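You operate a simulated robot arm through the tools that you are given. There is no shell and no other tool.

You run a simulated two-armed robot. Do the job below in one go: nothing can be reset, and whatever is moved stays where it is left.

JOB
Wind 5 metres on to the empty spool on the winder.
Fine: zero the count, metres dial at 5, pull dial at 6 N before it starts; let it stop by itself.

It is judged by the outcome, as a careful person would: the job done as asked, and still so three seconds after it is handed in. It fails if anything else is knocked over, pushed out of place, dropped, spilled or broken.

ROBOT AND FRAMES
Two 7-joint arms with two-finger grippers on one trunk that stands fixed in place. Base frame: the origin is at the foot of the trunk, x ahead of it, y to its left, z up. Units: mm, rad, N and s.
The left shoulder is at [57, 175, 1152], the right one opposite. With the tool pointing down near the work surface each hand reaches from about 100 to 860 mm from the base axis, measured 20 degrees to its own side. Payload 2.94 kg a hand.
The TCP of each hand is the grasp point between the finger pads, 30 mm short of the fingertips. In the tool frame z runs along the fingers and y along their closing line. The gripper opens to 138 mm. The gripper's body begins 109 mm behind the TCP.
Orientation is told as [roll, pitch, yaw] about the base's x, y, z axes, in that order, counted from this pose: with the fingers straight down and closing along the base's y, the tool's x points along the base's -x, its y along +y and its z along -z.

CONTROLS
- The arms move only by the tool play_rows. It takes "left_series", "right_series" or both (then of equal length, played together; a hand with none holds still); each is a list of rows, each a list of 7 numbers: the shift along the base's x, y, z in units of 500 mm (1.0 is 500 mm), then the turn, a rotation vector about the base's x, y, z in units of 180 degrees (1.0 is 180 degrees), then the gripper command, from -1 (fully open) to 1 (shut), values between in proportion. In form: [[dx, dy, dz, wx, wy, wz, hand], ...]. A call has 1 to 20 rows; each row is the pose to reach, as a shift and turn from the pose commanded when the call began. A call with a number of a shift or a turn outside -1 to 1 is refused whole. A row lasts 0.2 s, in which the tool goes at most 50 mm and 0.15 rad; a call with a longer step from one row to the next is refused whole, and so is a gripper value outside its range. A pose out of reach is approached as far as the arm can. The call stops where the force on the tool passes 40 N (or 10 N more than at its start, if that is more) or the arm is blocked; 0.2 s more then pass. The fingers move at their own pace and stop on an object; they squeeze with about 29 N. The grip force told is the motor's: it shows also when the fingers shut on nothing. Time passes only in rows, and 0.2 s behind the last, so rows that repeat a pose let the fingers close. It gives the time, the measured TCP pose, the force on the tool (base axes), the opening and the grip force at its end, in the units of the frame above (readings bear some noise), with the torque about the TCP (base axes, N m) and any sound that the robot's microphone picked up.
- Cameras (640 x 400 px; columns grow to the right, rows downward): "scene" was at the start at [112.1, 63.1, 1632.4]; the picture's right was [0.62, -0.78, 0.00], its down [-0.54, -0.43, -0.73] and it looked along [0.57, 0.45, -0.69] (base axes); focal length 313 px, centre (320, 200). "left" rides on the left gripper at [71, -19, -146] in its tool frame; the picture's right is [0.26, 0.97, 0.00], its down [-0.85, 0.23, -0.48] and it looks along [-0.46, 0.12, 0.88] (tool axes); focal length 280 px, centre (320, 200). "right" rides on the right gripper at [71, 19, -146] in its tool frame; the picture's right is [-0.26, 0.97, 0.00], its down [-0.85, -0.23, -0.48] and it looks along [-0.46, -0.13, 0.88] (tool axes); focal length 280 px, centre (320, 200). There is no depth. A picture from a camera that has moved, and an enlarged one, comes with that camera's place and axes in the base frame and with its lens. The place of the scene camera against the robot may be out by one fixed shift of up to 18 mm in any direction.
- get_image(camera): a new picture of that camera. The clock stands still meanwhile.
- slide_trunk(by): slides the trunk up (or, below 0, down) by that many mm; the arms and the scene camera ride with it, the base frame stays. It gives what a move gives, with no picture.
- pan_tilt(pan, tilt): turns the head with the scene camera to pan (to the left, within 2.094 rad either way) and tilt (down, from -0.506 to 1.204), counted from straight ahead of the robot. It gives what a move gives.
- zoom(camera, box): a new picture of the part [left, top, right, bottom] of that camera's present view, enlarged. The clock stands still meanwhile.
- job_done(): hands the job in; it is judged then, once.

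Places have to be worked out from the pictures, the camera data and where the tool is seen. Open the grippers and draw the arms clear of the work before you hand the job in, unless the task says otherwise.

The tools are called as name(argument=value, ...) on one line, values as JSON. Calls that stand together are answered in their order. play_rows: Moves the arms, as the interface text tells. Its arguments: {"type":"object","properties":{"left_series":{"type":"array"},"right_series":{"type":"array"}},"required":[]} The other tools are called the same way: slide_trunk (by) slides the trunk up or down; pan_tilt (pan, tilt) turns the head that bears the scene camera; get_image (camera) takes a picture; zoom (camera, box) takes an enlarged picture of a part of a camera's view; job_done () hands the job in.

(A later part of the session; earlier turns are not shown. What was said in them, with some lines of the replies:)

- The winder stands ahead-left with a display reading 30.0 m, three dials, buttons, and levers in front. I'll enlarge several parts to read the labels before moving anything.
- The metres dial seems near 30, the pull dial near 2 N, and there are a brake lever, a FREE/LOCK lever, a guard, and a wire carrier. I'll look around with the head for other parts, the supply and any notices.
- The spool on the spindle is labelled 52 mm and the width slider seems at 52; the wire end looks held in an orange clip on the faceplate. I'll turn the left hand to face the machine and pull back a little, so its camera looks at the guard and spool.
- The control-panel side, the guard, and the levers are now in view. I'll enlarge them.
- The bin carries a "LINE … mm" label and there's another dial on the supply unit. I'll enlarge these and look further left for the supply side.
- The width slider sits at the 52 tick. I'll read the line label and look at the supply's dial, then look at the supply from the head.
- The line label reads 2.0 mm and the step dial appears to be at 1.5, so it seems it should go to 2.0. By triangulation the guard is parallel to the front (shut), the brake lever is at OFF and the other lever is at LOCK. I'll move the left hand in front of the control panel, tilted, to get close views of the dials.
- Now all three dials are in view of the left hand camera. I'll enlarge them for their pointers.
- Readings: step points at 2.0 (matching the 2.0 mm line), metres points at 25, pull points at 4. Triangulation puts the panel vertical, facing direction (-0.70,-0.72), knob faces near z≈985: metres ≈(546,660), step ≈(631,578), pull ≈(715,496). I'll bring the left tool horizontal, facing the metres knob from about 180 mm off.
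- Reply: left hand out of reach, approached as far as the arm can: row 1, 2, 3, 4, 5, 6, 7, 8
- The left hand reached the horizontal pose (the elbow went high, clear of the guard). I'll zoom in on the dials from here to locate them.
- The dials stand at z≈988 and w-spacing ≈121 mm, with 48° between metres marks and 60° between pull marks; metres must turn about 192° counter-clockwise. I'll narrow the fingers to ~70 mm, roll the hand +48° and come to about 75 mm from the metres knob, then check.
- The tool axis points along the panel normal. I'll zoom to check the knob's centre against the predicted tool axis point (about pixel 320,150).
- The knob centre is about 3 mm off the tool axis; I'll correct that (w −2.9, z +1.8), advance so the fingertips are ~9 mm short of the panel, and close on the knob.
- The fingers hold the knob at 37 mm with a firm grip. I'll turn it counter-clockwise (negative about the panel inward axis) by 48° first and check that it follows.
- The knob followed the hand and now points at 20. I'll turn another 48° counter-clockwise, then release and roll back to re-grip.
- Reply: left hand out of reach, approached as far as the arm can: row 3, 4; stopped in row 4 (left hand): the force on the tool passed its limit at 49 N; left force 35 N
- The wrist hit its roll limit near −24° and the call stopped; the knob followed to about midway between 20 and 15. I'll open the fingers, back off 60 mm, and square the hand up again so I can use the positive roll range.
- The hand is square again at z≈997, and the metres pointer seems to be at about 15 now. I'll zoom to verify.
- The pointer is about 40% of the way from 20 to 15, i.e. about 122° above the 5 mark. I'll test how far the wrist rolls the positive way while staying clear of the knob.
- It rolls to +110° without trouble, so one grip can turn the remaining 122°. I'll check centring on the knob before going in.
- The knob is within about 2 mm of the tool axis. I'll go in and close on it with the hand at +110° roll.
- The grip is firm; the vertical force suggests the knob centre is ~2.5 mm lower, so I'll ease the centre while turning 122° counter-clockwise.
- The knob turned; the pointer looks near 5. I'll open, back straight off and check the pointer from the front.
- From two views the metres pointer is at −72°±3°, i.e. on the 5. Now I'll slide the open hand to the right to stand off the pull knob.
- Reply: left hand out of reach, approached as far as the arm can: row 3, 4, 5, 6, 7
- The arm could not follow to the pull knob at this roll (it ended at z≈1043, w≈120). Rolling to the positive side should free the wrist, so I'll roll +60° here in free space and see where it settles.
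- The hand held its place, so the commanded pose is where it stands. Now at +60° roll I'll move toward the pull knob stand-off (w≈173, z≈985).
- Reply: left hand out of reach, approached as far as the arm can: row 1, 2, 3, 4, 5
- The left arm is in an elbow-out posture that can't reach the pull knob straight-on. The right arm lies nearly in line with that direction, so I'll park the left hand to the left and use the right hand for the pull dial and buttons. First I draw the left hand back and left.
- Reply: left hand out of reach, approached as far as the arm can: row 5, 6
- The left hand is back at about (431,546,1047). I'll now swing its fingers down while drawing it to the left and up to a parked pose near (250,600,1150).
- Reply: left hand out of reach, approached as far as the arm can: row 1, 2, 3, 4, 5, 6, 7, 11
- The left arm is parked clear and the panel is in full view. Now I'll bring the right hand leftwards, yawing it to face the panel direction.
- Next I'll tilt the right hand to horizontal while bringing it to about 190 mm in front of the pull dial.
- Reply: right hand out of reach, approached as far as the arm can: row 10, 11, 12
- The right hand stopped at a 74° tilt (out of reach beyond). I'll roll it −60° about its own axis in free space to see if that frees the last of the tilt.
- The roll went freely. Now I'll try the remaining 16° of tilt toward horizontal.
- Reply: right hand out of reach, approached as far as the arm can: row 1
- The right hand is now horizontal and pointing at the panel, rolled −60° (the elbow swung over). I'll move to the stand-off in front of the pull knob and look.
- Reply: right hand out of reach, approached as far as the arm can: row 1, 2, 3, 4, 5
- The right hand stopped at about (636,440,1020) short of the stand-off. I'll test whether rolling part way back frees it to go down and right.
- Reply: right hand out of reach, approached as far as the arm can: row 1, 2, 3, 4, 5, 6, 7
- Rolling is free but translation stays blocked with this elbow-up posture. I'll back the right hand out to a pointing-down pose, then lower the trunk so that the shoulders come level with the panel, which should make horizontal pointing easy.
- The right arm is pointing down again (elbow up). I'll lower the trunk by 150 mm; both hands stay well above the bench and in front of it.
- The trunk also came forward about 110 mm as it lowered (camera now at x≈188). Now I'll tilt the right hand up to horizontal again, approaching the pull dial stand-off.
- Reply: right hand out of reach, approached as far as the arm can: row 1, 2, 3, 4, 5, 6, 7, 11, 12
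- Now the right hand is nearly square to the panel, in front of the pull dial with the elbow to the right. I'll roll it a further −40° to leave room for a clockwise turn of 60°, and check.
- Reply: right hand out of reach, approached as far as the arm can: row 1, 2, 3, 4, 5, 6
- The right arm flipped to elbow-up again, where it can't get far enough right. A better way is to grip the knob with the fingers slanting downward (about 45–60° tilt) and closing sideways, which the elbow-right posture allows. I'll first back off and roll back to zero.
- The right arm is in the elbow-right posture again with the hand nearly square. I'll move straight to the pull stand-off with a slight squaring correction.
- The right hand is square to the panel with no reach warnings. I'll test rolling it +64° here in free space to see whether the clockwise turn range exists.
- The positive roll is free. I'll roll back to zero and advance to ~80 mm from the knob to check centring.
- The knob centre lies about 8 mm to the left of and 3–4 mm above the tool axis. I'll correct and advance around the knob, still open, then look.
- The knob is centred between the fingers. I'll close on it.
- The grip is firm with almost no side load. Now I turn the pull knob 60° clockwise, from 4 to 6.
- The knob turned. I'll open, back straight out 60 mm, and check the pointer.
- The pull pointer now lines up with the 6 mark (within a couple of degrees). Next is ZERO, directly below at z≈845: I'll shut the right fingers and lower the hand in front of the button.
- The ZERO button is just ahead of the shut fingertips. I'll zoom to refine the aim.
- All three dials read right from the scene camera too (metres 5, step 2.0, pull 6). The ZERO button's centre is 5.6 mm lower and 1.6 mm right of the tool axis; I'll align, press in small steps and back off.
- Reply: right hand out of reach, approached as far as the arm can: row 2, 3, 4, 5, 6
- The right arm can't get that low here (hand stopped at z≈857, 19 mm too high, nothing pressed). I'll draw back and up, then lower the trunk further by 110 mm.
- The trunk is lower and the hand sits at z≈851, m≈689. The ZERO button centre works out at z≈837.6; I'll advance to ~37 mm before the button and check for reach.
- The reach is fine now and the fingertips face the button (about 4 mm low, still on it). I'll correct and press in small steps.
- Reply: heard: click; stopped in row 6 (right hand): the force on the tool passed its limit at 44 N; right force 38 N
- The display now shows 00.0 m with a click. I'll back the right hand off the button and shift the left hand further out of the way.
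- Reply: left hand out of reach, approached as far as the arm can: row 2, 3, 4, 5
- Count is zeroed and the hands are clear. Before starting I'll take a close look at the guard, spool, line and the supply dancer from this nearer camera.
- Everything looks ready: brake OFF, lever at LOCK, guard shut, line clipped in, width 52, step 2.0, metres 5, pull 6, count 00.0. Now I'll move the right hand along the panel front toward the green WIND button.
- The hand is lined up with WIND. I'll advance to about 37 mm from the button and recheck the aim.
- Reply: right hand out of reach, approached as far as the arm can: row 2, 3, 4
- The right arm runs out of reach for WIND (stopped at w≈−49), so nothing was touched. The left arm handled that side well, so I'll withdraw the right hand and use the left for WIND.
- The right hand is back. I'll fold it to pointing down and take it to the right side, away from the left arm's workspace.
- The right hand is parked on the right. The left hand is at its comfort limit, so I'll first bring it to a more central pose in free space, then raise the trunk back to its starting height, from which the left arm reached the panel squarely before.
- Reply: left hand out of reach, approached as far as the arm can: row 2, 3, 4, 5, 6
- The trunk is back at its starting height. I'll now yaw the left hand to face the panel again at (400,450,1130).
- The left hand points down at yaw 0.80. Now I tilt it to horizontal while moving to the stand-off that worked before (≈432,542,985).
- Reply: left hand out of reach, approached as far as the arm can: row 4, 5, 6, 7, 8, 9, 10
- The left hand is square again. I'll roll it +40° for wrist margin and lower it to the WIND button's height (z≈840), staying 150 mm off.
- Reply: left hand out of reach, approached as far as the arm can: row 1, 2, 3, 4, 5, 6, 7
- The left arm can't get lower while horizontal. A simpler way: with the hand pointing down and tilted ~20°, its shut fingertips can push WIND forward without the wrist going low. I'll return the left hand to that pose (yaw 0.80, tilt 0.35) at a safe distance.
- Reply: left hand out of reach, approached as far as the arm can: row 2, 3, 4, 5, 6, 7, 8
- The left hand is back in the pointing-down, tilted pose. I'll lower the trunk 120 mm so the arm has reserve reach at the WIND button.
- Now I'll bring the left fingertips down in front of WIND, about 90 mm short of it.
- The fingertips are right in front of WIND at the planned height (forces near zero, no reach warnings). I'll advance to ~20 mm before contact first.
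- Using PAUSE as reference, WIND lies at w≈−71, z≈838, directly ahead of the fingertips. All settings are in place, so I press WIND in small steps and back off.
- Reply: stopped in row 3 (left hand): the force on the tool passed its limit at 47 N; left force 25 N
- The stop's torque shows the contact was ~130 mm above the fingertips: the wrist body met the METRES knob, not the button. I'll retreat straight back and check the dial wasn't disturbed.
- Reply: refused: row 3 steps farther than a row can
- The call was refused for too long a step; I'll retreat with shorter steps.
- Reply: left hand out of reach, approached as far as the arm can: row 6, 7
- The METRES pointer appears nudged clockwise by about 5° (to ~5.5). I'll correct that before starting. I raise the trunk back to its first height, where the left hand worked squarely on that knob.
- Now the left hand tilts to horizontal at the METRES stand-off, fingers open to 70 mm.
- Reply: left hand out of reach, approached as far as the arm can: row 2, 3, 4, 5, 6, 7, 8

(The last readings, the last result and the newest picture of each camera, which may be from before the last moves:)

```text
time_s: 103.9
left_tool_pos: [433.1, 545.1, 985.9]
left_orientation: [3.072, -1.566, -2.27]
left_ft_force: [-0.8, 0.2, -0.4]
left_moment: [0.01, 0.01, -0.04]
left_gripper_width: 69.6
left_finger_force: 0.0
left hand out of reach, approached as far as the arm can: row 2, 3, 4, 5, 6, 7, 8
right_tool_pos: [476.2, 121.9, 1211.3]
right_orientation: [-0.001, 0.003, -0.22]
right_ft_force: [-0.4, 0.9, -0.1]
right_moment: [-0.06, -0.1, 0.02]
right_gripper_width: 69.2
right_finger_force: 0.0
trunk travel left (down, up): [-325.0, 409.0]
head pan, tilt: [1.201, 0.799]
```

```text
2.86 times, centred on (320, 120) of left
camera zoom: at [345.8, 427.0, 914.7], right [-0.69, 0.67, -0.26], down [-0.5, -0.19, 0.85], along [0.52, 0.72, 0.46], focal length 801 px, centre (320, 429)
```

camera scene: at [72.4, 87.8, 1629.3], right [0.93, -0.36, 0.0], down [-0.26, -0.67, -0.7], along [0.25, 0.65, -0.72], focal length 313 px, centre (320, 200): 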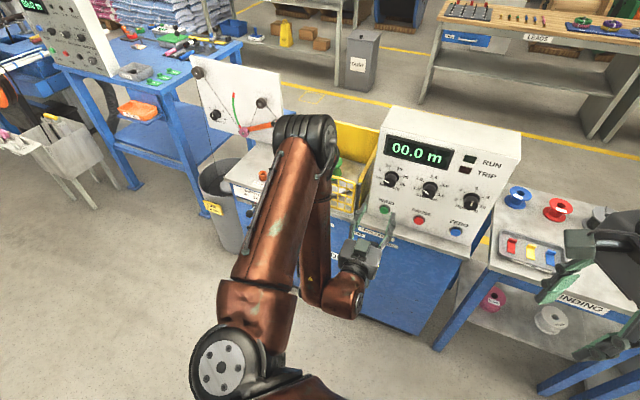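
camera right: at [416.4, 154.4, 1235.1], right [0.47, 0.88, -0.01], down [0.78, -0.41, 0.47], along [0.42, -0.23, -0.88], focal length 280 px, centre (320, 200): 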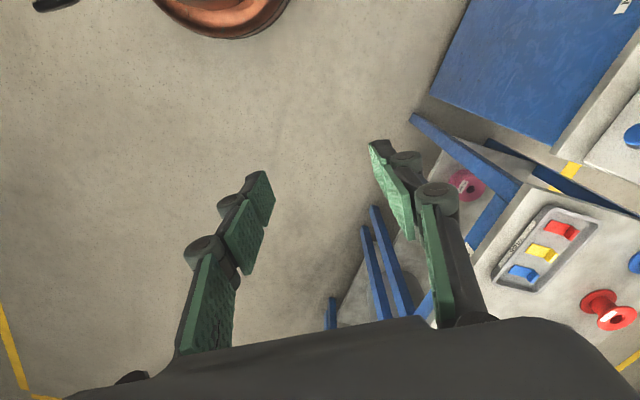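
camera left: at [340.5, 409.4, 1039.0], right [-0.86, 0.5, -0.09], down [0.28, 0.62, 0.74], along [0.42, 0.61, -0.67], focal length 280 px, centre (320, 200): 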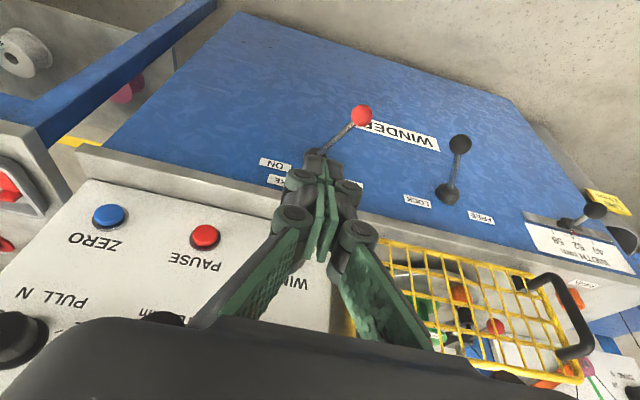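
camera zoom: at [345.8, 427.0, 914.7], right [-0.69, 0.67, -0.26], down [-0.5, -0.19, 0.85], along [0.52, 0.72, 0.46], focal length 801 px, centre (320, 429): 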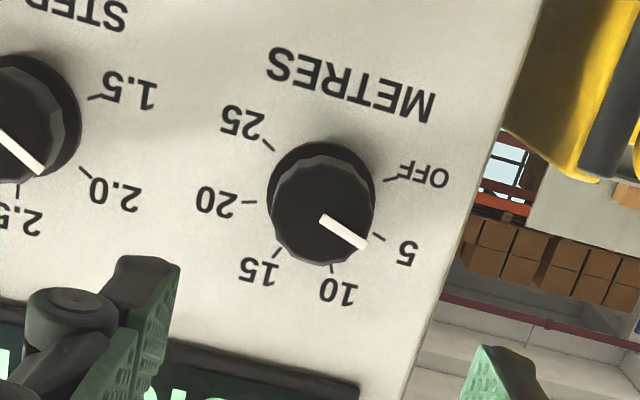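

From this close view the METRES pointer sits almost exactly on 5 (−75°±3°, the 5 tick being −72°). I'll cross-check with the scene camera from the same place as the first check.

zoom(camera="scene", box=[360, 140, 440, 200])

zoom(camera="left", box=[280, 80, 360, 160])

```text
6.67 times, centred on (400, 170) of scene
camera zoom: at [72.4, 87.8, 1629.3], right [0.93, -0.36, 0.0], down [-0.26, -0.67, -0.7], along [0.25, 0.65, -0.72], focal length 2088 px, centre (-213, 400)
```

zoom: 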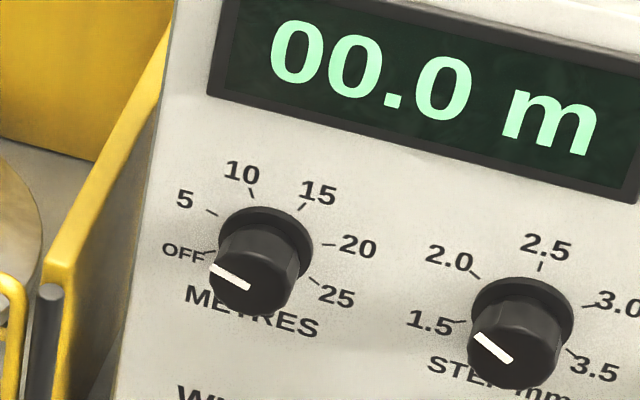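

```text
5.00 times, centred on (320, 120) of left
camera zoom: at [345.8, 427.0, 914.7], right [-0.69, 0.67, -0.26], down [-0.5, -0.19, 0.85], along [0.52, 0.72, 0.46], focal length 1402 px, centre (320, 600)
```

zoom: 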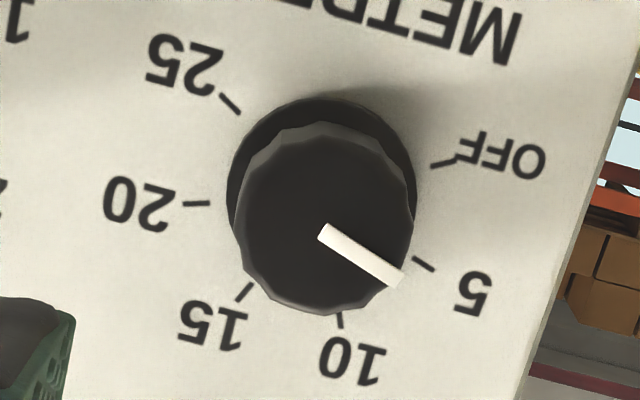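

The pointer is parallel to the 5 tick (within ~1°), so the dial was not disturbed after all. Now for WIND: shut the fingers, roll +40°, move up to m≈770 in front of METRES, then lower the trunk so the square hand comes down to the button's height.

play_rows(left_series=[[0.021, 0.0216, 0, 0.0258, 0.0266, 0, 1], [0.042, 0.0432, 0, 0.0516, 0.0531, 0, 1], [0.063, 0.0648, 0, 0.0774, 0.0797, 0, 1], [0.084, 0.0864, 0, 0.1032, 0.1063, 0, 1], [0.1045, 0.1076, 0, 0.129, 0.1328, 0, 1], [0.1045, 0.1076, 0, 0.1548, 0.1594, 0, 1], [0.1045, 0.1076, 0, 0.1548, 0.1594, 0, 1]])

slide_trunk(by=-70)

get_image(camera="left")

get_image(camera="scene")

```text
time_s: 105.5
left_tool_pos: [487.4, 594.8, 984.2]
left_orientation: [1.575, -0.871, -0.772]
left_ft_force: [0.1, -0.1, 0.7]
left_moment: [0.02, -0.01, -0.03]
left_gripper_width: 0.0
left_finger_force: 28.5
right_tool_pos: [479.5, 121.6, 1209.9]
right_orientation: [-0.007, 0.006, -0.221]
right_ft_force: [0.1, 0.2, 0.1]
right_moment: [-0.01, -0.01, 0.03]
right_gripper_width: 69.0
right_finger_force: 0.0
trunk travel left (down, up): [-325.0, 409.0]
head pan, tilt: [1.201, 0.799]
```

```text
time_s: 106.6
left_tool_pos: [487.6, 594.7, 914.2]
left_orientation: [1.575, -0.871, -0.775]
left_ft_force: [0.0, -0.1, -0.2]
left_moment: [-0.02, -0.04, 0.02]
left_gripper_width: 0.2
left_finger_force: 28.1
right_tool_pos: [478.5, 120.5, 1140.3]
right_orientation: [-0.003, 0.004, -0.222]
right_ft_force: [-0.4, -0.6, -0.2]
right_moment: [0.03, -0.02, 0.01]
right_gripper_width: 69.1
right_finger_force: 0.0
trunk travel left (down, up): [-255.0, 479.0]
head pan, tilt: [1.201, 0.799]
```

```text
taken
camera left: at [364.1, 511.6, 849.1], right [-0.65, 0.63, 0.42], down [-0.07, -0.6, 0.8], along [0.76, 0.49, 0.43], focal length 280 px, centre (320, 200)
```

left: 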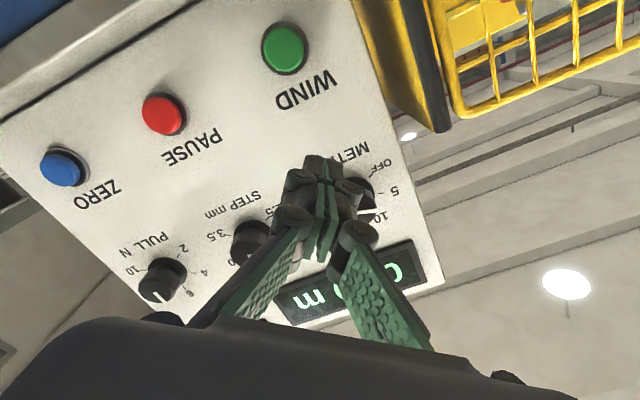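

```text
taken
camera scene: at [121.2, 86.6, 1557.2], right [0.93, -0.36, 0.0], down [-0.26, -0.67, -0.7], along [0.25, 0.65, -0.72], focal length 313 px, centre (320, 200)
```

scene: 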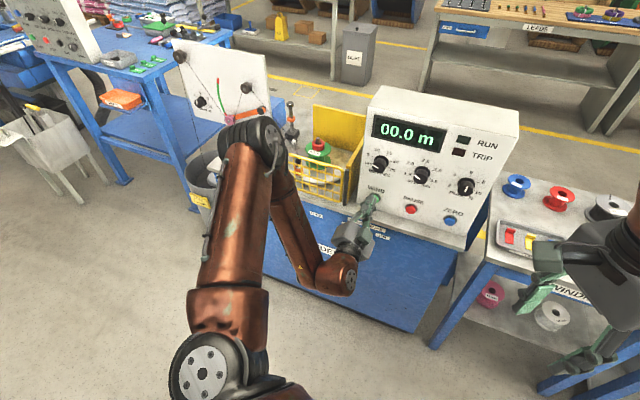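

The hand followed exactly to z≈914 with no drift. I'll lower another 70 mm.

slide_trunk(by=-70)

get_image(camera="left")

get_image(camera="scene")

```text
time_s: 107.7
left_tool_pos: [485.9, 594.1, 845.7]
left_orientation: [1.574, -0.871, -0.775]
left_ft_force: [-0.5, 0.3, 0.5]
left_moment: [-0.05, 0.01, -0.01]
left_gripper_width: 0.0
left_finger_force: 28.3
right_tool_pos: [478.9, 120.3, 1070.2]
right_orientation: [-0.004, 0.005, -0.22]
right_ft_force: [0.1, -0.1, -0.2]
right_moment: [0.03, -0.06, 0.01]
right_gripper_width: 68.9
right_finger_force: 0.1
trunk travel left (down, up): [-185.0, 549.0]
head pan, tilt: [1.201, 0.799]
```

```text
taken
camera left: at [364.1, 511.6, 779.1], right [-0.65, 0.63, 0.42], down [-0.07, -0.6, 0.8], along [0.76, 0.49, 0.43], focal length 280 px, centre (320, 200)
```

left: 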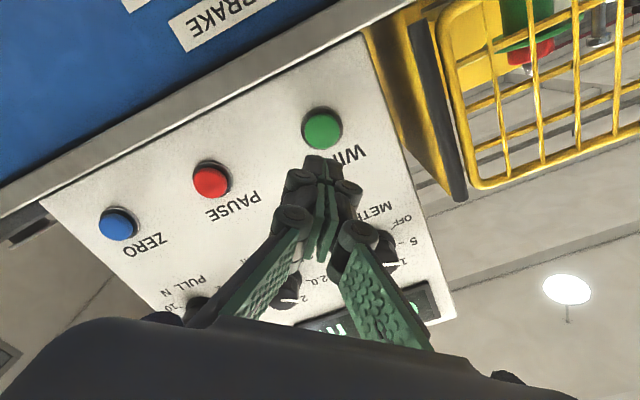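

```text
taken
camera scene: at [178.3, 86.5, 1482.6], right [0.93, -0.36, 0.0], down [-0.26, -0.67, -0.7], along [0.25, 0.65, -0.72], focal length 313 px, centre (320, 200)
```

scene: 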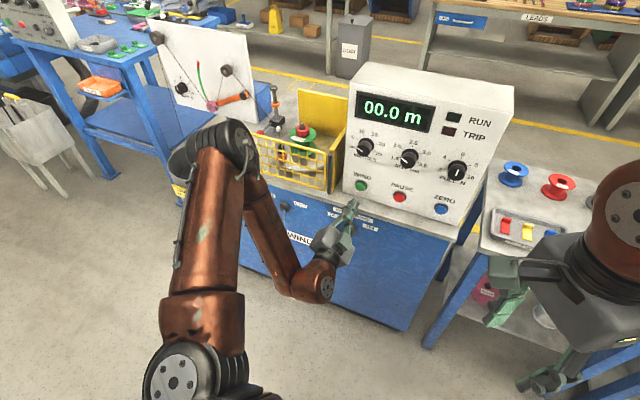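

The hand is square at z≈846, and WIND is clearly in view; its centre works out at w≈−70.5, z≈838.6. I'll align and advance to ~27 mm before contact.

play_rows(left_series=[[0.0276, 0.0359, -0.014, 0, 0, 0, 1], [0.0552, 0.0718, -0.014, 0, 0, 0, 1], [0.0552, 0.0718, -0.014, 0, 0, 0, 1]])

zoom(camera="left", box=[240, 90, 400, 210])

```text
time_s: 108.5
left_tool_pos: [513.6, 630.4, 838.0]
left_orientation: [1.571, -0.87, -0.773]
left_ft_force: [-0.1, -0.5, -0.5]
left_moment: [0.05, 0.0, 0.01]
left_gripper_width: 0.0
left_finger_force: 28.2
right_tool_pos: [479.9, 120.9, 1068.8]
right_orientation: [-0.004, 0.006, -0.222]
right_ft_force: [-0.1, -0.3, 0.6]
right_moment: [-0.03, 0.03, 0.0]
right_gripper_width: 69.1
right_finger_force: 0.1
trunk travel left (down, up): [-185.0, 549.0]
head pan, tilt: [1.201, 0.799]
```

```text
3.33 times, centred on (320, 150) of left
camera zoom: at [391.9, 548.3, 772.0], right [-0.65, 0.63, 0.42], down [-0.07, -0.6, 0.8], along [0.76, 0.49, 0.43], focal length 935 px, centre (320, 367)
```

zoom: 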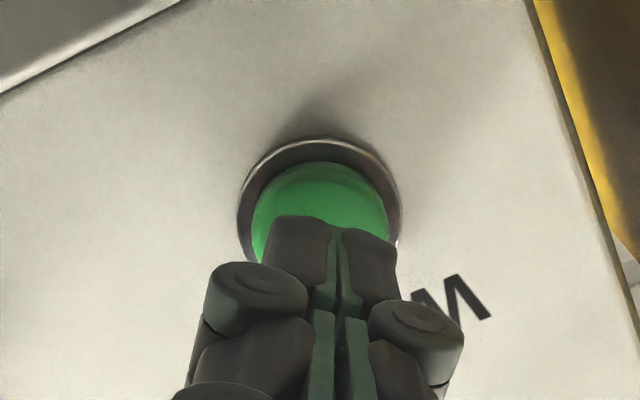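

The shut fingertips are right on the green button. I press WIND in small steps and then back away.

play_rows(left_series=[[0.0279, 0.0287, 0, 0, 0, 0, 1], [0.0348, 0.0359, 0, 0, 0, 0, 1], [0.039, 0.0402, 0, 0, 0, 0, 1], [0.0418, 0.043, 0, 0, 0, 0, 1], [0.0446, 0.0459, 0, 0, 0, 0, 1], [0.0139, 0.0143, 0, 0, 0, 0, 1], [-0.0279, -0.0287, 0, 0, 0, 0, 1]])

get_image(camera="scene")

```text
time_s: 110.1
left_tool_pos: [501.4, 616.2, 837.6]
left_orientation: [1.575, -0.872, -0.773]
left_ft_force: [-0.1, -0.5, 0.9]
left_moment: [0.02, 0.0, -0.01]
left_gripper_width: 0.0
left_finger_force: 28.3
right_tool_pos: [480.8, 122.2, 1069.6]
right_orientation: [-0.006, 0.005, -0.222]
right_ft_force: [0.6, 1.1, 1.1]
right_moment: [0.02, 0.07, -0.01]
right_gripper_width: 69.1
right_finger_force: 0.2
trunk travel left (down, up): [-185.0, 549.0]
head pan, tilt: [1.201, 0.799]
heard: click
```

```text
taken
camera scene: at [179.6, 86.6, 1482.2], right [0.93, -0.36, 0.0], down [-0.26, -0.67, -0.7], along [0.25, 0.65, -0.72], focal length 313 px, centre (320, 200)
```

scene: 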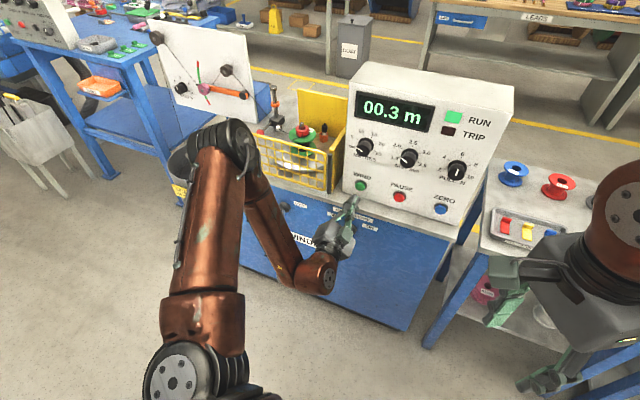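

Winding has started: RUN is lit, the count shows 00.3 m and the dancer has risen into the green. I'll draw the hand back slightly and let it run, watching the count.

play_rows(left_series=[[-0.03, -0.031, 0, 0, 0, 0, 1], [-0.06, -0.062, 0, 0, 0, 0, 1], [-0.06, -0.062, 0, 0, 0, 0, 1], [-0.06, -0.062, 0, 0, 0, 0, 1], [-0.06, -0.062, 0, 0, 0, 0, 1], [-0.06, -0.062, 0, 0, 0, 0, 1]])

get_image(camera="scene")

zoom(camera="scene", box=[140, 20, 360, 200])

```text
time_s: 111.5
left_tool_pos: [471.1, 586.4, 836.3]
left_orientation: [1.571, -0.869, -0.774]
left_ft_force: [0.4, 0.7, -0.4]
left_moment: [0.0, 0.01, -0.02]
left_gripper_width: 0.0
left_finger_force: 28.3
right_tool_pos: [479.7, 120.1, 1069.7]
right_orientation: [-0.006, 0.005, -0.221]
right_ft_force: [0.1, -0.4, -0.7]
right_moment: [0.03, -0.01, 0.04]
right_gripper_width: 68.9
right_finger_force: 0.0
trunk travel left (down, up): [-185.0, 549.0]
head pan, tilt: [1.201, 0.799]
```

```text
taken
camera scene: at [179.6, 86.9, 1482.1], right [0.93, -0.36, 0.0], down [-0.26, -0.67, -0.7], along [0.25, 0.65, -0.72], focal length 313 px, centre (320, 200)
```

scene: 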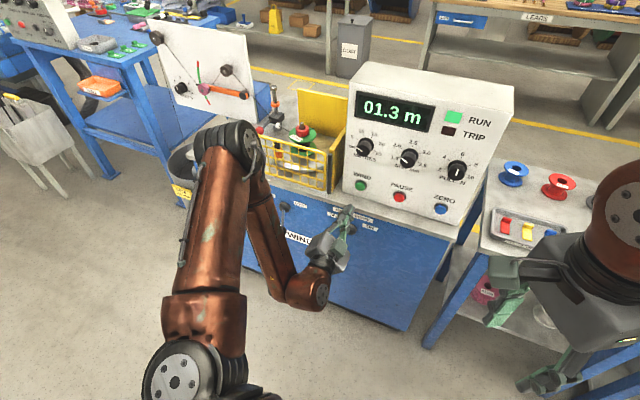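

```text
2.22 times, centred on (250, 110) of scene
camera zoom: at [179.6, 86.9, 1482.1], right [0.93, -0.36, 0.0], down [-0.26, -0.67, -0.7], along [0.25, 0.65, -0.72], focal length 696 px, centre (476, 400)
```

zoom: 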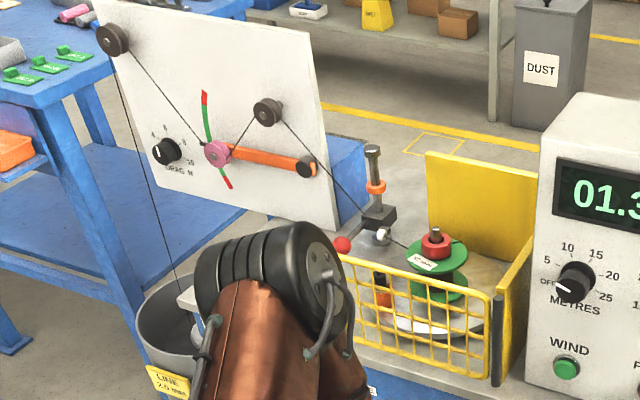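

It runs at about 0.7 m/s with the line feeding onto the spool and the dancer mid-green. I'll keep still and wait.

play_rows(left_series=[[0, 0, 0, 0, 0, 0, 1], [0, 0, 0, 0, 0, 0, 1], [0, 0, 0, 0, 0, 0, 1], [0, 0, 0, 0, 0, 0, 1], [0, 0, 0, 0, 0, 0, 1], [0, 0, 0, 0, 0, 0, 1], [0, 0, 0, 0, 0, 0, 1], [0, 0, 0, 0, 0, 0, 1], [0, 0, 0, 0, 0, 0, 1], [0, 0, 0, 0, 0, 0, 1]])

get_image(camera="scene")

zoom(camera="scene", box=[200, 60, 360, 200])

```text
time_s: 113.7
left_tool_pos: [473.0, 586.8, 836.8]
left_orientation: [1.574, -0.871, -0.773]
left_ft_force: [-0.1, -0.9, 0.4]
left_moment: [0.01, -0.02, 0.03]
left_gripper_width: 0.0
left_finger_force: 28.2
right_tool_pos: [479.4, 120.4, 1068.1]
right_orientation: [-0.004, 0.005, -0.222]
right_ft_force: [0.6, 0.4, 0.0]
right_moment: [-0.05, 0.01, -0.03]
right_gripper_width: 68.8
right_finger_force: 0.1
trunk travel left (down, up): [-185.0, 549.0]
head pan, tilt: [1.201, 0.799]
```

```text
taken
camera scene: at [179.6, 86.9, 1482.1], right [0.93, -0.36, 0.0], down [-0.26, -0.67, -0.7], along [0.25, 0.65, -0.72], focal length 313 px, centre (320, 200)
```

scene: 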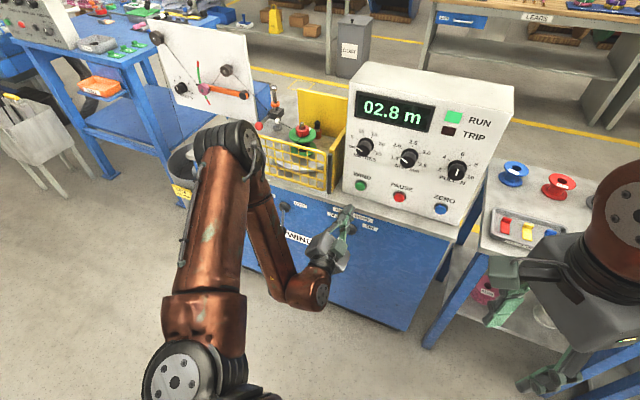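

```text
2.86 times, centred on (280, 130) of scene
camera zoom: at [179.6, 86.9, 1482.1], right [0.93, -0.36, 0.0], down [-0.26, -0.67, -0.7], along [0.25, 0.65, -0.72], focal length 895 px, centre (434, 400)
```

zoom: 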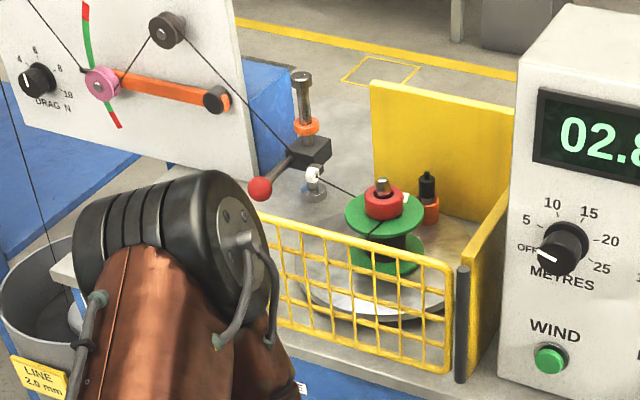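

The count is 02.8 m and all looks normal. I'll keep waiting for it to stop by itself.

play_rows(left_series=[[0, 0, 0, 0, 0, 0, 1], [0, 0, 0, 0, 0, 0, 1], [0, 0, 0, 0, 0, 0, 1], [0, 0, 0, 0, 0, 0, 1], [0, 0, 0, 0, 0, 0, 1], [0, 0, 0, 0, 0, 0, 1], [0, 0, 0, 0, 0, 0, 1], [0, 0, 0, 0, 0, 0, 1], [0, 0, 0, 0, 0, 0, 1], [0, 0, 0, 0, 0, 0, 1], [0, 0, 0, 0, 0, 0, 1], [0, 0, 0, 0, 0, 0, 1], [0, 0, 0, 0, 0, 0, 1], [0, 0, 0, 0, 0, 0, 1], [0, 0, 0, 0, 0, 0, 1], [0, 0, 0, 0, 0, 0, 1], [0, 0, 0, 0, 0, 0, 1], [0, 0, 0, 0, 0, 0, 1], [0, 0, 0, 0, 0, 0, 1], [0, 0, 0, 0, 0, 0, 1]])

get_image(camera="scene")

zoom(camera="scene", box=[200, 60, 360, 200])

```text
time_s: 117.9
left_tool_pos: [473.2, 585.9, 836.8]
left_orientation: [1.572, -0.869, -0.773]
left_ft_force: [0.3, 0.3, -0.3]
left_moment: [0.02, -0.02, 0.03]
left_gripper_width: 0.0
left_finger_force: 28.3
right_tool_pos: [480.2, 120.7, 1071.2]
right_orientation: [-0.006, 0.005, -0.224]
right_ft_force: [1.2, 0.6, 0.0]
right_moment: [0.01, 0.02, 0.0]
right_gripper_width: 68.9
right_finger_force: 0.0
trunk travel left (down, up): [-185.0, 549.0]
head pan, tilt: [1.201, 0.799]
```

```text
taken
camera scene: at [179.6, 86.9, 1482.1], right [0.93, -0.36, 0.0], down [-0.26, -0.67, -0.7], along [0.25, 0.65, -0.72], focal length 313 px, centre (320, 200)
```

scene: 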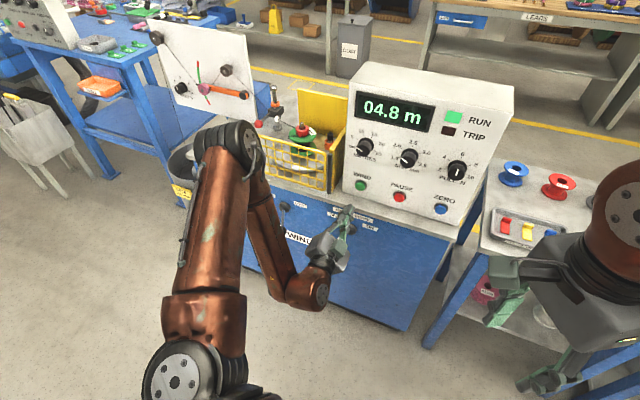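

```text
2.86 times, centred on (280, 130) of scene
camera zoom: at [179.6, 86.9, 1482.1], right [0.93, -0.36, 0.0], down [-0.26, -0.67, -0.7], along [0.25, 0.65, -0.72], focal length 895 px, centre (434, 400)
```

zoom: 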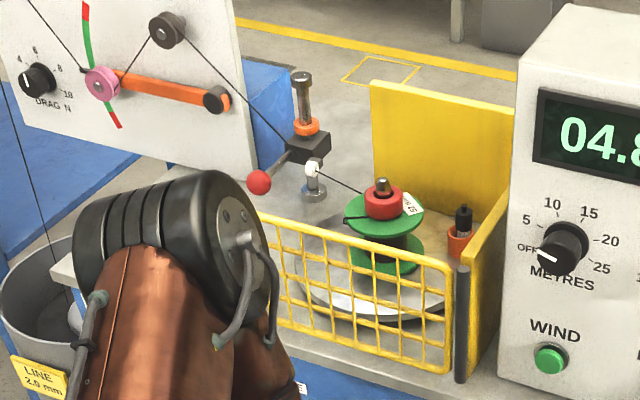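

The count is 04.8 m and slowing. The line near the top of the spool needs a closer look; I'll zoom in.

zoom(camera="scene", box=[265, 90, 335, 150])

```text
6.67 times, centred on (300, 120) of scene
camera zoom: at [179.6, 86.9, 1482.1], right [0.93, -0.36, 0.0], down [-0.26, -0.67, -0.7], along [0.25, 0.65, -0.72], focal length 2088 px, centre (453, 733)
```

zoom: 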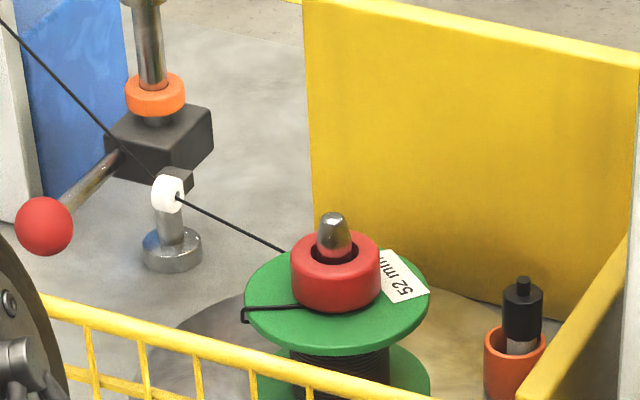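

The wound line shows on the barrel between the flanges, and the carriage has moved up as it traverses. I'll wait for the automatic stop.

play_rows(left_series=[[0, 0, 0, 0, 0, 0, 1], [0, 0, 0, 0, 0, 0, 1], [0, 0, 0, 0, 0, 0, 1], [0, 0, 0, 0, 0, 0, 1], [0, 0, 0, 0, 0, 0, 1], [0, 0, 0, 0, 0, 0, 1], [0, 0, 0, 0, 0, 0, 1], [0, 0, 0, 0, 0, 0, 1], [0, 0, 0, 0, 0, 0, 1], [0, 0, 0, 0, 0, 0, 1], [0, 0, 0, 0, 0, 0, 1], [0, 0, 0, 0, 0, 0, 1], [0, 0, 0, 0, 0, 0, 1], [0, 0, 0, 0, 0, 0, 1], [0, 0, 0, 0, 0, 0, 1]])

get_image(camera="scene")

zoom(camera="scene", box=[265, 90, 335, 150])

```text
time_s: 121.1
left_tool_pos: [471.5, 586.3, 837.1]
left_orientation: [1.572, -0.871, -0.774]
left_ft_force: [0.9, 0.7, 0.1]
left_moment: [0.03, 0.01, -0.01]
left_gripper_width: 0.0
left_finger_force: 28.4
right_tool_pos: [479.5, 120.7, 1068.9]
right_orientation: [-0.004, 0.005, -0.223]
right_ft_force: [0.1, -0.2, 1.0]
right_moment: [0.0, -0.03, -0.01]
right_gripper_width: 69.1
right_finger_force: 0.2
trunk travel left (down, up): [-185.0, 549.0]
head pan, tilt: [1.201, 0.799]
```

```text
taken
camera scene: at [179.6, 86.9, 1482.1], right [0.93, -0.36, 0.0], down [-0.26, -0.67, -0.7], along [0.25, 0.65, -0.72], focal length 313 px, centre (320, 200)
```

scene: 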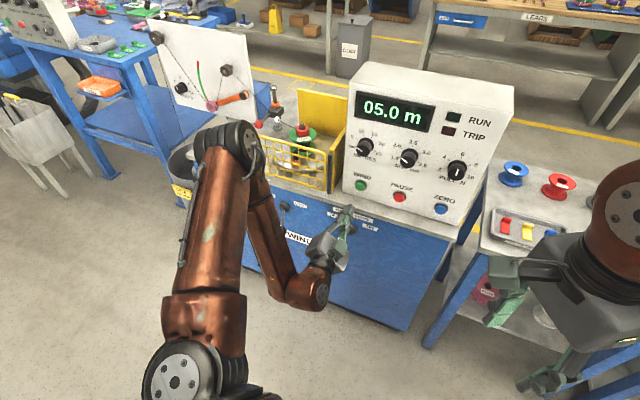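

```text
6.67 times, centred on (300, 120) of scene
camera zoom: at [179.6, 86.9, 1482.1], right [0.93, -0.36, 0.0], down [-0.26, -0.67, -0.7], along [0.25, 0.65, -0.72], focal length 2088 px, centre (453, 733)
```

zoom: 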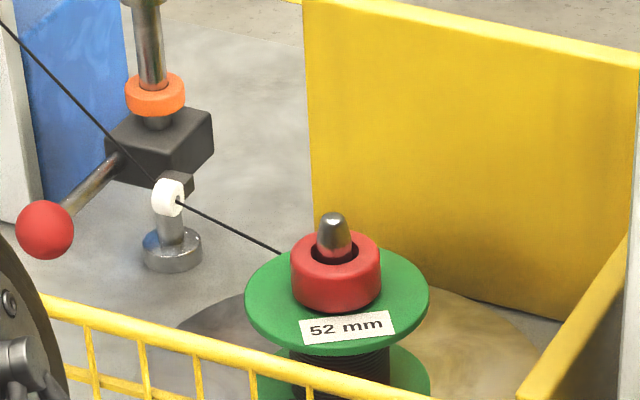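

It stopped by itself at exactly 05.0 m; RUN and TRIP are both dark and the line is wound on the spool. Now I'll withdraw: raise the trunk back with the left hand well off the panel, then move away.

slide_trunk(by=140)

get_image(camera="scene")

```text
time_s: 122.8
left_tool_pos: [470.8, 584.2, 976.4]
left_orientation: [1.572, -0.869, -0.772]
left_ft_force: [-0.2, -0.8, 0.3]
left_moment: [-0.01, 0.0, 0.02]
left_gripper_width: 0.4
left_finger_force: 28.1
right_tool_pos: [480.3, 123.2, 1208.6]
right_orientation: [-0.006, 0.005, -0.222]
right_ft_force: [-0.4, 0.7, 0.5]
right_moment: [0.01, 0.01, 0.02]
right_gripper_width: 68.8
right_finger_force: 0.1
trunk travel left (down, up): [-325.0, 409.0]
head pan, tilt: [1.201, 0.799]
```

```text
taken
camera scene: at [77.3, 87.0, 1628.7], right [0.93, -0.36, 0.0], down [-0.26, -0.67, -0.7], along [0.25, 0.65, -0.72], focal length 313 px, centre (320, 200)
```

scene: 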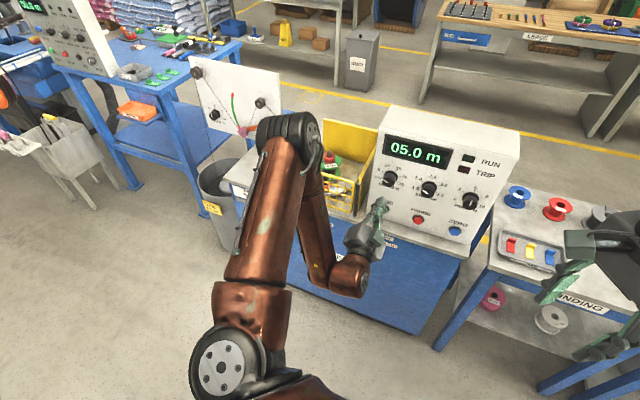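

Trunk is up and the display still reads 05.0 m. I'll retreat the left hand from the panel.

play_rows(left_series=[[-0.04, -0.04, 0.02, 0, 0, 0, 0], [-0.08, -0.08, 0.04, 0, 0, 0, -0.5], [-0.09, -0.085, 0.05, 0, 0, 0, -0.5], [-0.09, -0.085, 0.05, 0, 0, 0, -0.5]])

play_rows(left_series=[[-0.0044, -0.0186, 0.0256, -0.0402, 0.012, 0.0135, -0.5], [-0.0088, -0.0372, 0.0512, -0.0803, 0.0241, 0.0271, -0.5], [-0.0132, -0.0558, 0.0768, -0.1205, 0.0361, 0.0406, -0.5], [-0.0176, -0.0744, 0.1024, -0.1606, 0.0481, 0.0542, -0.5], [-0.022, -0.093, 0.128, -0.2008, 0.0602, 0.0677, -0.5], [-0.0264, -0.1116, 0.1536, -0.241, 0.0722, 0.0812, -0.5], [-0.0308, -0.1302, 0.1792, -0.2811, 0.0842, 0.0948, -0.5], [-0.0352, -0.1488, 0.2048, -0.3213, 0.0962, 0.1083, -0.5], [-0.0396, -0.1674, 0.2304, -0.3614, 0.1083, 0.1219, -0.5], [-0.044, -0.186, 0.256, -0.4016, 0.1203, 0.1354, -0.5], [-0.044, -0.186, 0.256, -0.4016, 0.1203, 0.1354, -0.5]])

get_image(camera="scene")

```text
time_s: 123.8
left_tool_pos: [425.9, 542.0, 1002.9]
left_orientation: [1.574, -0.868, -0.773]
left_ft_force: [-0.4, 0.3, -0.3]
left_moment: [0.02, -0.01, 0.01]
left_gripper_width: 86.9
left_finger_force: 0.0
right_tool_pos: [480.6, 120.6, 1208.2]
right_orientation: [-0.004, 0.006, -0.222]
right_ft_force: [-1.0, 0.2, 0.3]
right_moment: [0.02, -0.03, 0.0]
right_gripper_width: 69.2
right_finger_force: 0.1
trunk travel left (down, up): [-325.0, 409.0]
head pan, tilt: [1.201, 0.799]
```

```text
time_s: 126.2
left_tool_pos: [403.7, 450.6, 1131.9]
left_orientation: [0.001, -0.349, 0.797]
left_ft_force: [-0.4, 0.0, 0.3]
left_moment: [0.0, 0.0, -0.04]
left_gripper_width: 103.4
left_finger_force: 0.1
left hand out of reach, approached as far as the arm can: row 1, 2, 3, 4, 5, 6, 7, 8
right_tool_pos: [480.0, 120.6, 1209.6]
right_orientation: [-0.004, 0.005, -0.222]
right_ft_force: [-0.4, -0.1, 0.3]
right_moment: [0.03, -0.01, -0.01]
right_gripper_width: 69.0
right_finger_force: 0.1
trunk travel left (down, up): [-325.0, 409.0]
head pan, tilt: [1.201, 0.799]
```

```text
taken
camera scene: at [76.5, 86.5, 1628.9], right [0.93, -0.36, 0.0], down [-0.26, -0.67, -0.7], along [0.25, 0.65, -0.72], focal length 313 px, centre (320, 200)
```

scene: 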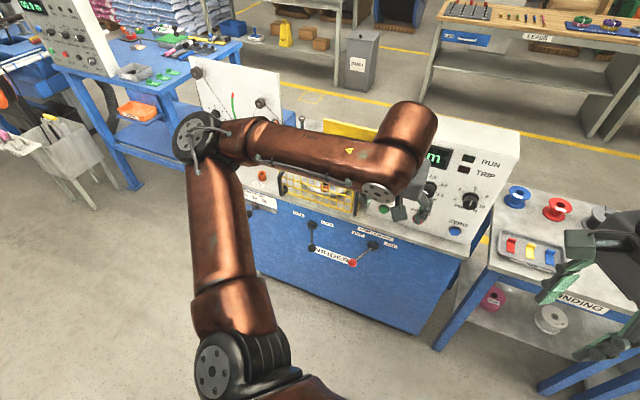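

Now I'll level the left hand, open both grippers fully and draw the left arm away to the left and up.

play_rows(left_series=[[-0.06, 0.044, 0.02, -0.016, 0.0155, 0, -1], [-0.12, 0.088, 0.04, -0.032, 0.031, 0, -1], [-0.18, 0.132, 0.06, -0.048, 0.0466, 0, -1], [-0.24, 0.176, 0.08, -0.064, 0.0621, 0, -1], [-0.3, 0.22, 0.1, -0.0799, 0.0776, 0, -1], [-0.3, 0.22, 0.1, -0.0799, 0.0776, 0, -1]], right_series=[[0, -0.02, 0, 0, 0, 0, -1], [0, -0.04, 0, 0, 0, 0, -1], [0, -0.06, 0, 0, 0, 0, -1], [0, -0.08, 0, 0, 0, 0, -1], [0, -0.1, 0, 0, 0, 0, -1], [0, -0.1, 0, 0, 0, 0, -1]])

get_image(camera="scene")

get_image(camera="left")

zoom(camera="scene", box=[360, 100, 520, 240])

```text
time_s: 127.6
left_tool_pos: [265.2, 555.4, 1156.8]
left_orientation: [-0.002, -0.005, 0.795]
left_ft_force: [0.3, -0.1, 0.2]
left_moment: [0.02, 0.0, 0.02]
left_gripper_width: 138.0
left_finger_force: 0.2
left hand out of reach, approached as far as the arm can: row 5, 6
right_tool_pos: [480.1, 69.9, 1209.9]
right_orientation: [-0.004, 0.006, -0.222]
right_ft_force: [0.0, -0.6, 0.6]
right_moment: [0.02, -0.02, 0.01]
right_gripper_width: 137.9
right_finger_force: 0.1
trunk travel left (down, up): [-325.0, 409.0]
head pan, tilt: [1.201, 0.799]
```

```text
taken
camera scene: at [76.6, 86.2, 1628.9], right [0.93, -0.36, 0.0], down [-0.26, -0.67, -0.7], along [0.25, 0.65, -0.72], focal length 313 px, centre (320, 200)
```

scene: 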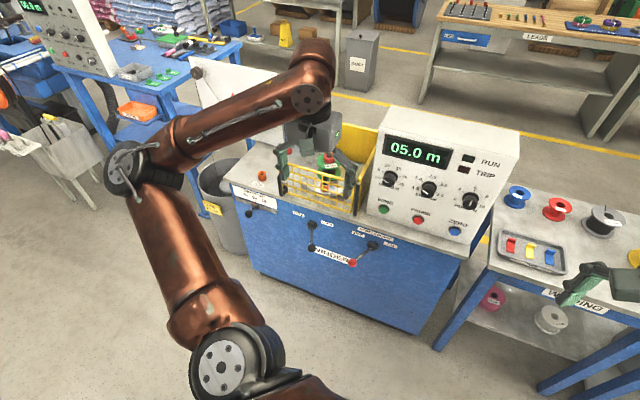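

```text
taken
camera left: at [229.6, 491.8, 1303.8], right [-0.87, 0.49, 0.0], down [0.43, 0.77, 0.48], along [0.23, 0.42, -0.88], focal length 280 px, centre (320, 200)
```

left: 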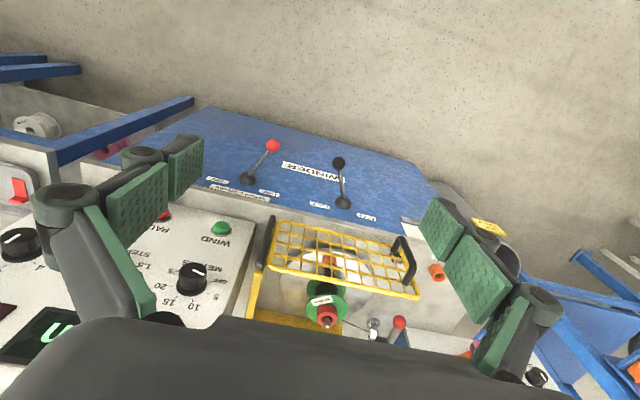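

```text
2.86 times, centred on (440, 170) of scene
camera zoom: at [76.6, 86.2, 1628.9], right [0.93, -0.36, 0.0], down [-0.26, -0.67, -0.7], along [0.25, 0.65, -0.72], focal length 895 px, centre (-23, 286)
```

zoom: 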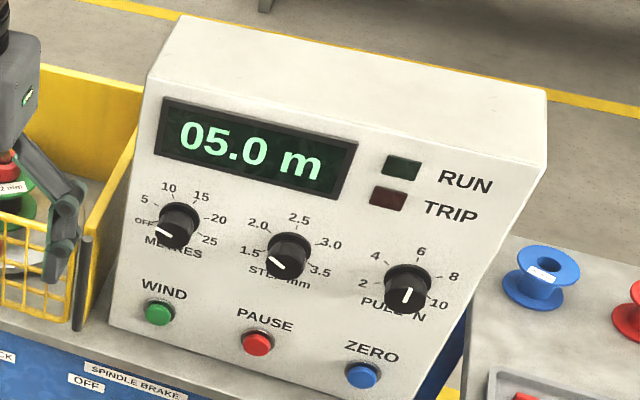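

The display holds 05.0 m, both grippers are open and the arms clear. One last check of the spool, line and guard.

zoom(camera="left", box=[240, 200, 440, 340])

zoom(camera="scene", box=[220, 60, 390, 220])

```text
2.86 times, centred on (340, 270) of left
camera zoom: at [229.6, 491.8, 1303.8], right [-0.87, 0.49, 0.0], down [0.43, 0.77, 0.48], along [0.23, 0.42, -0.88], focal length 801 px, centre (263, 0)
```

zoom: 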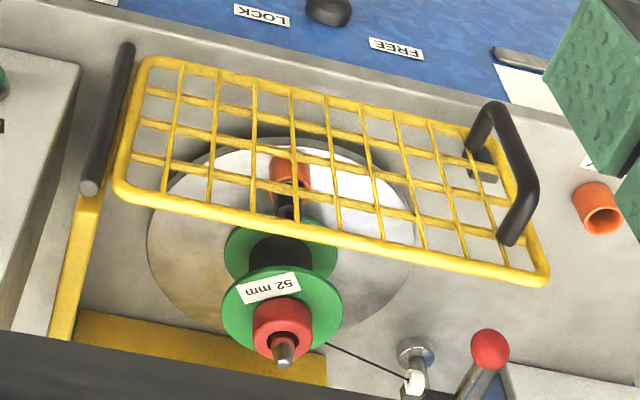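

```text
2.50 times, centred on (305, 140) of scene
camera zoom: at [76.6, 86.2, 1628.9], right [0.93, -0.36, 0.0], down [-0.26, -0.67, -0.7], along [0.25, 0.65, -0.72], focal length 783 px, centre (358, 350)
```

zoom: 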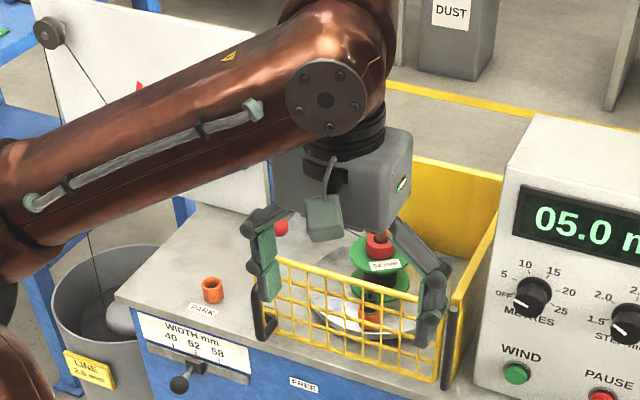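

The spool carries the wound line with the guard still shut, the count stands at 05.0 m, RUN and TRIP are dark, and nothing else has moved. I'm handing the job in.

job_done()

```text
The job is handed in.
```

The winder wound 5 metres on to the empty spool and stopped by itself. The count reads 05.0 m, and the RUN and TRIP lamps are both off.

Before starting, I zeroed the count, turned the metres dial from 25 to 5 and the pull dial from 4 to 6 N. The other settings already suited the job, so I left them alone:
- **Width:** 52 mm, matching the label on the spool.
- **Step:** 2.0 mm, matching the label on the line.
- **Spindle brake:** off.
- **Front lever:** at LOCK.
- **Guard:** shut.

My first try at WIND missed because the left wrist bumped the metres knob. I checked the dial up close afterwards and it was still on 5, so I pressed WIND with the hand square to the panel and it started normally.

Both grippers are open and the arms are clear of the machine. I saw nothing else disturbed in the final pictures.
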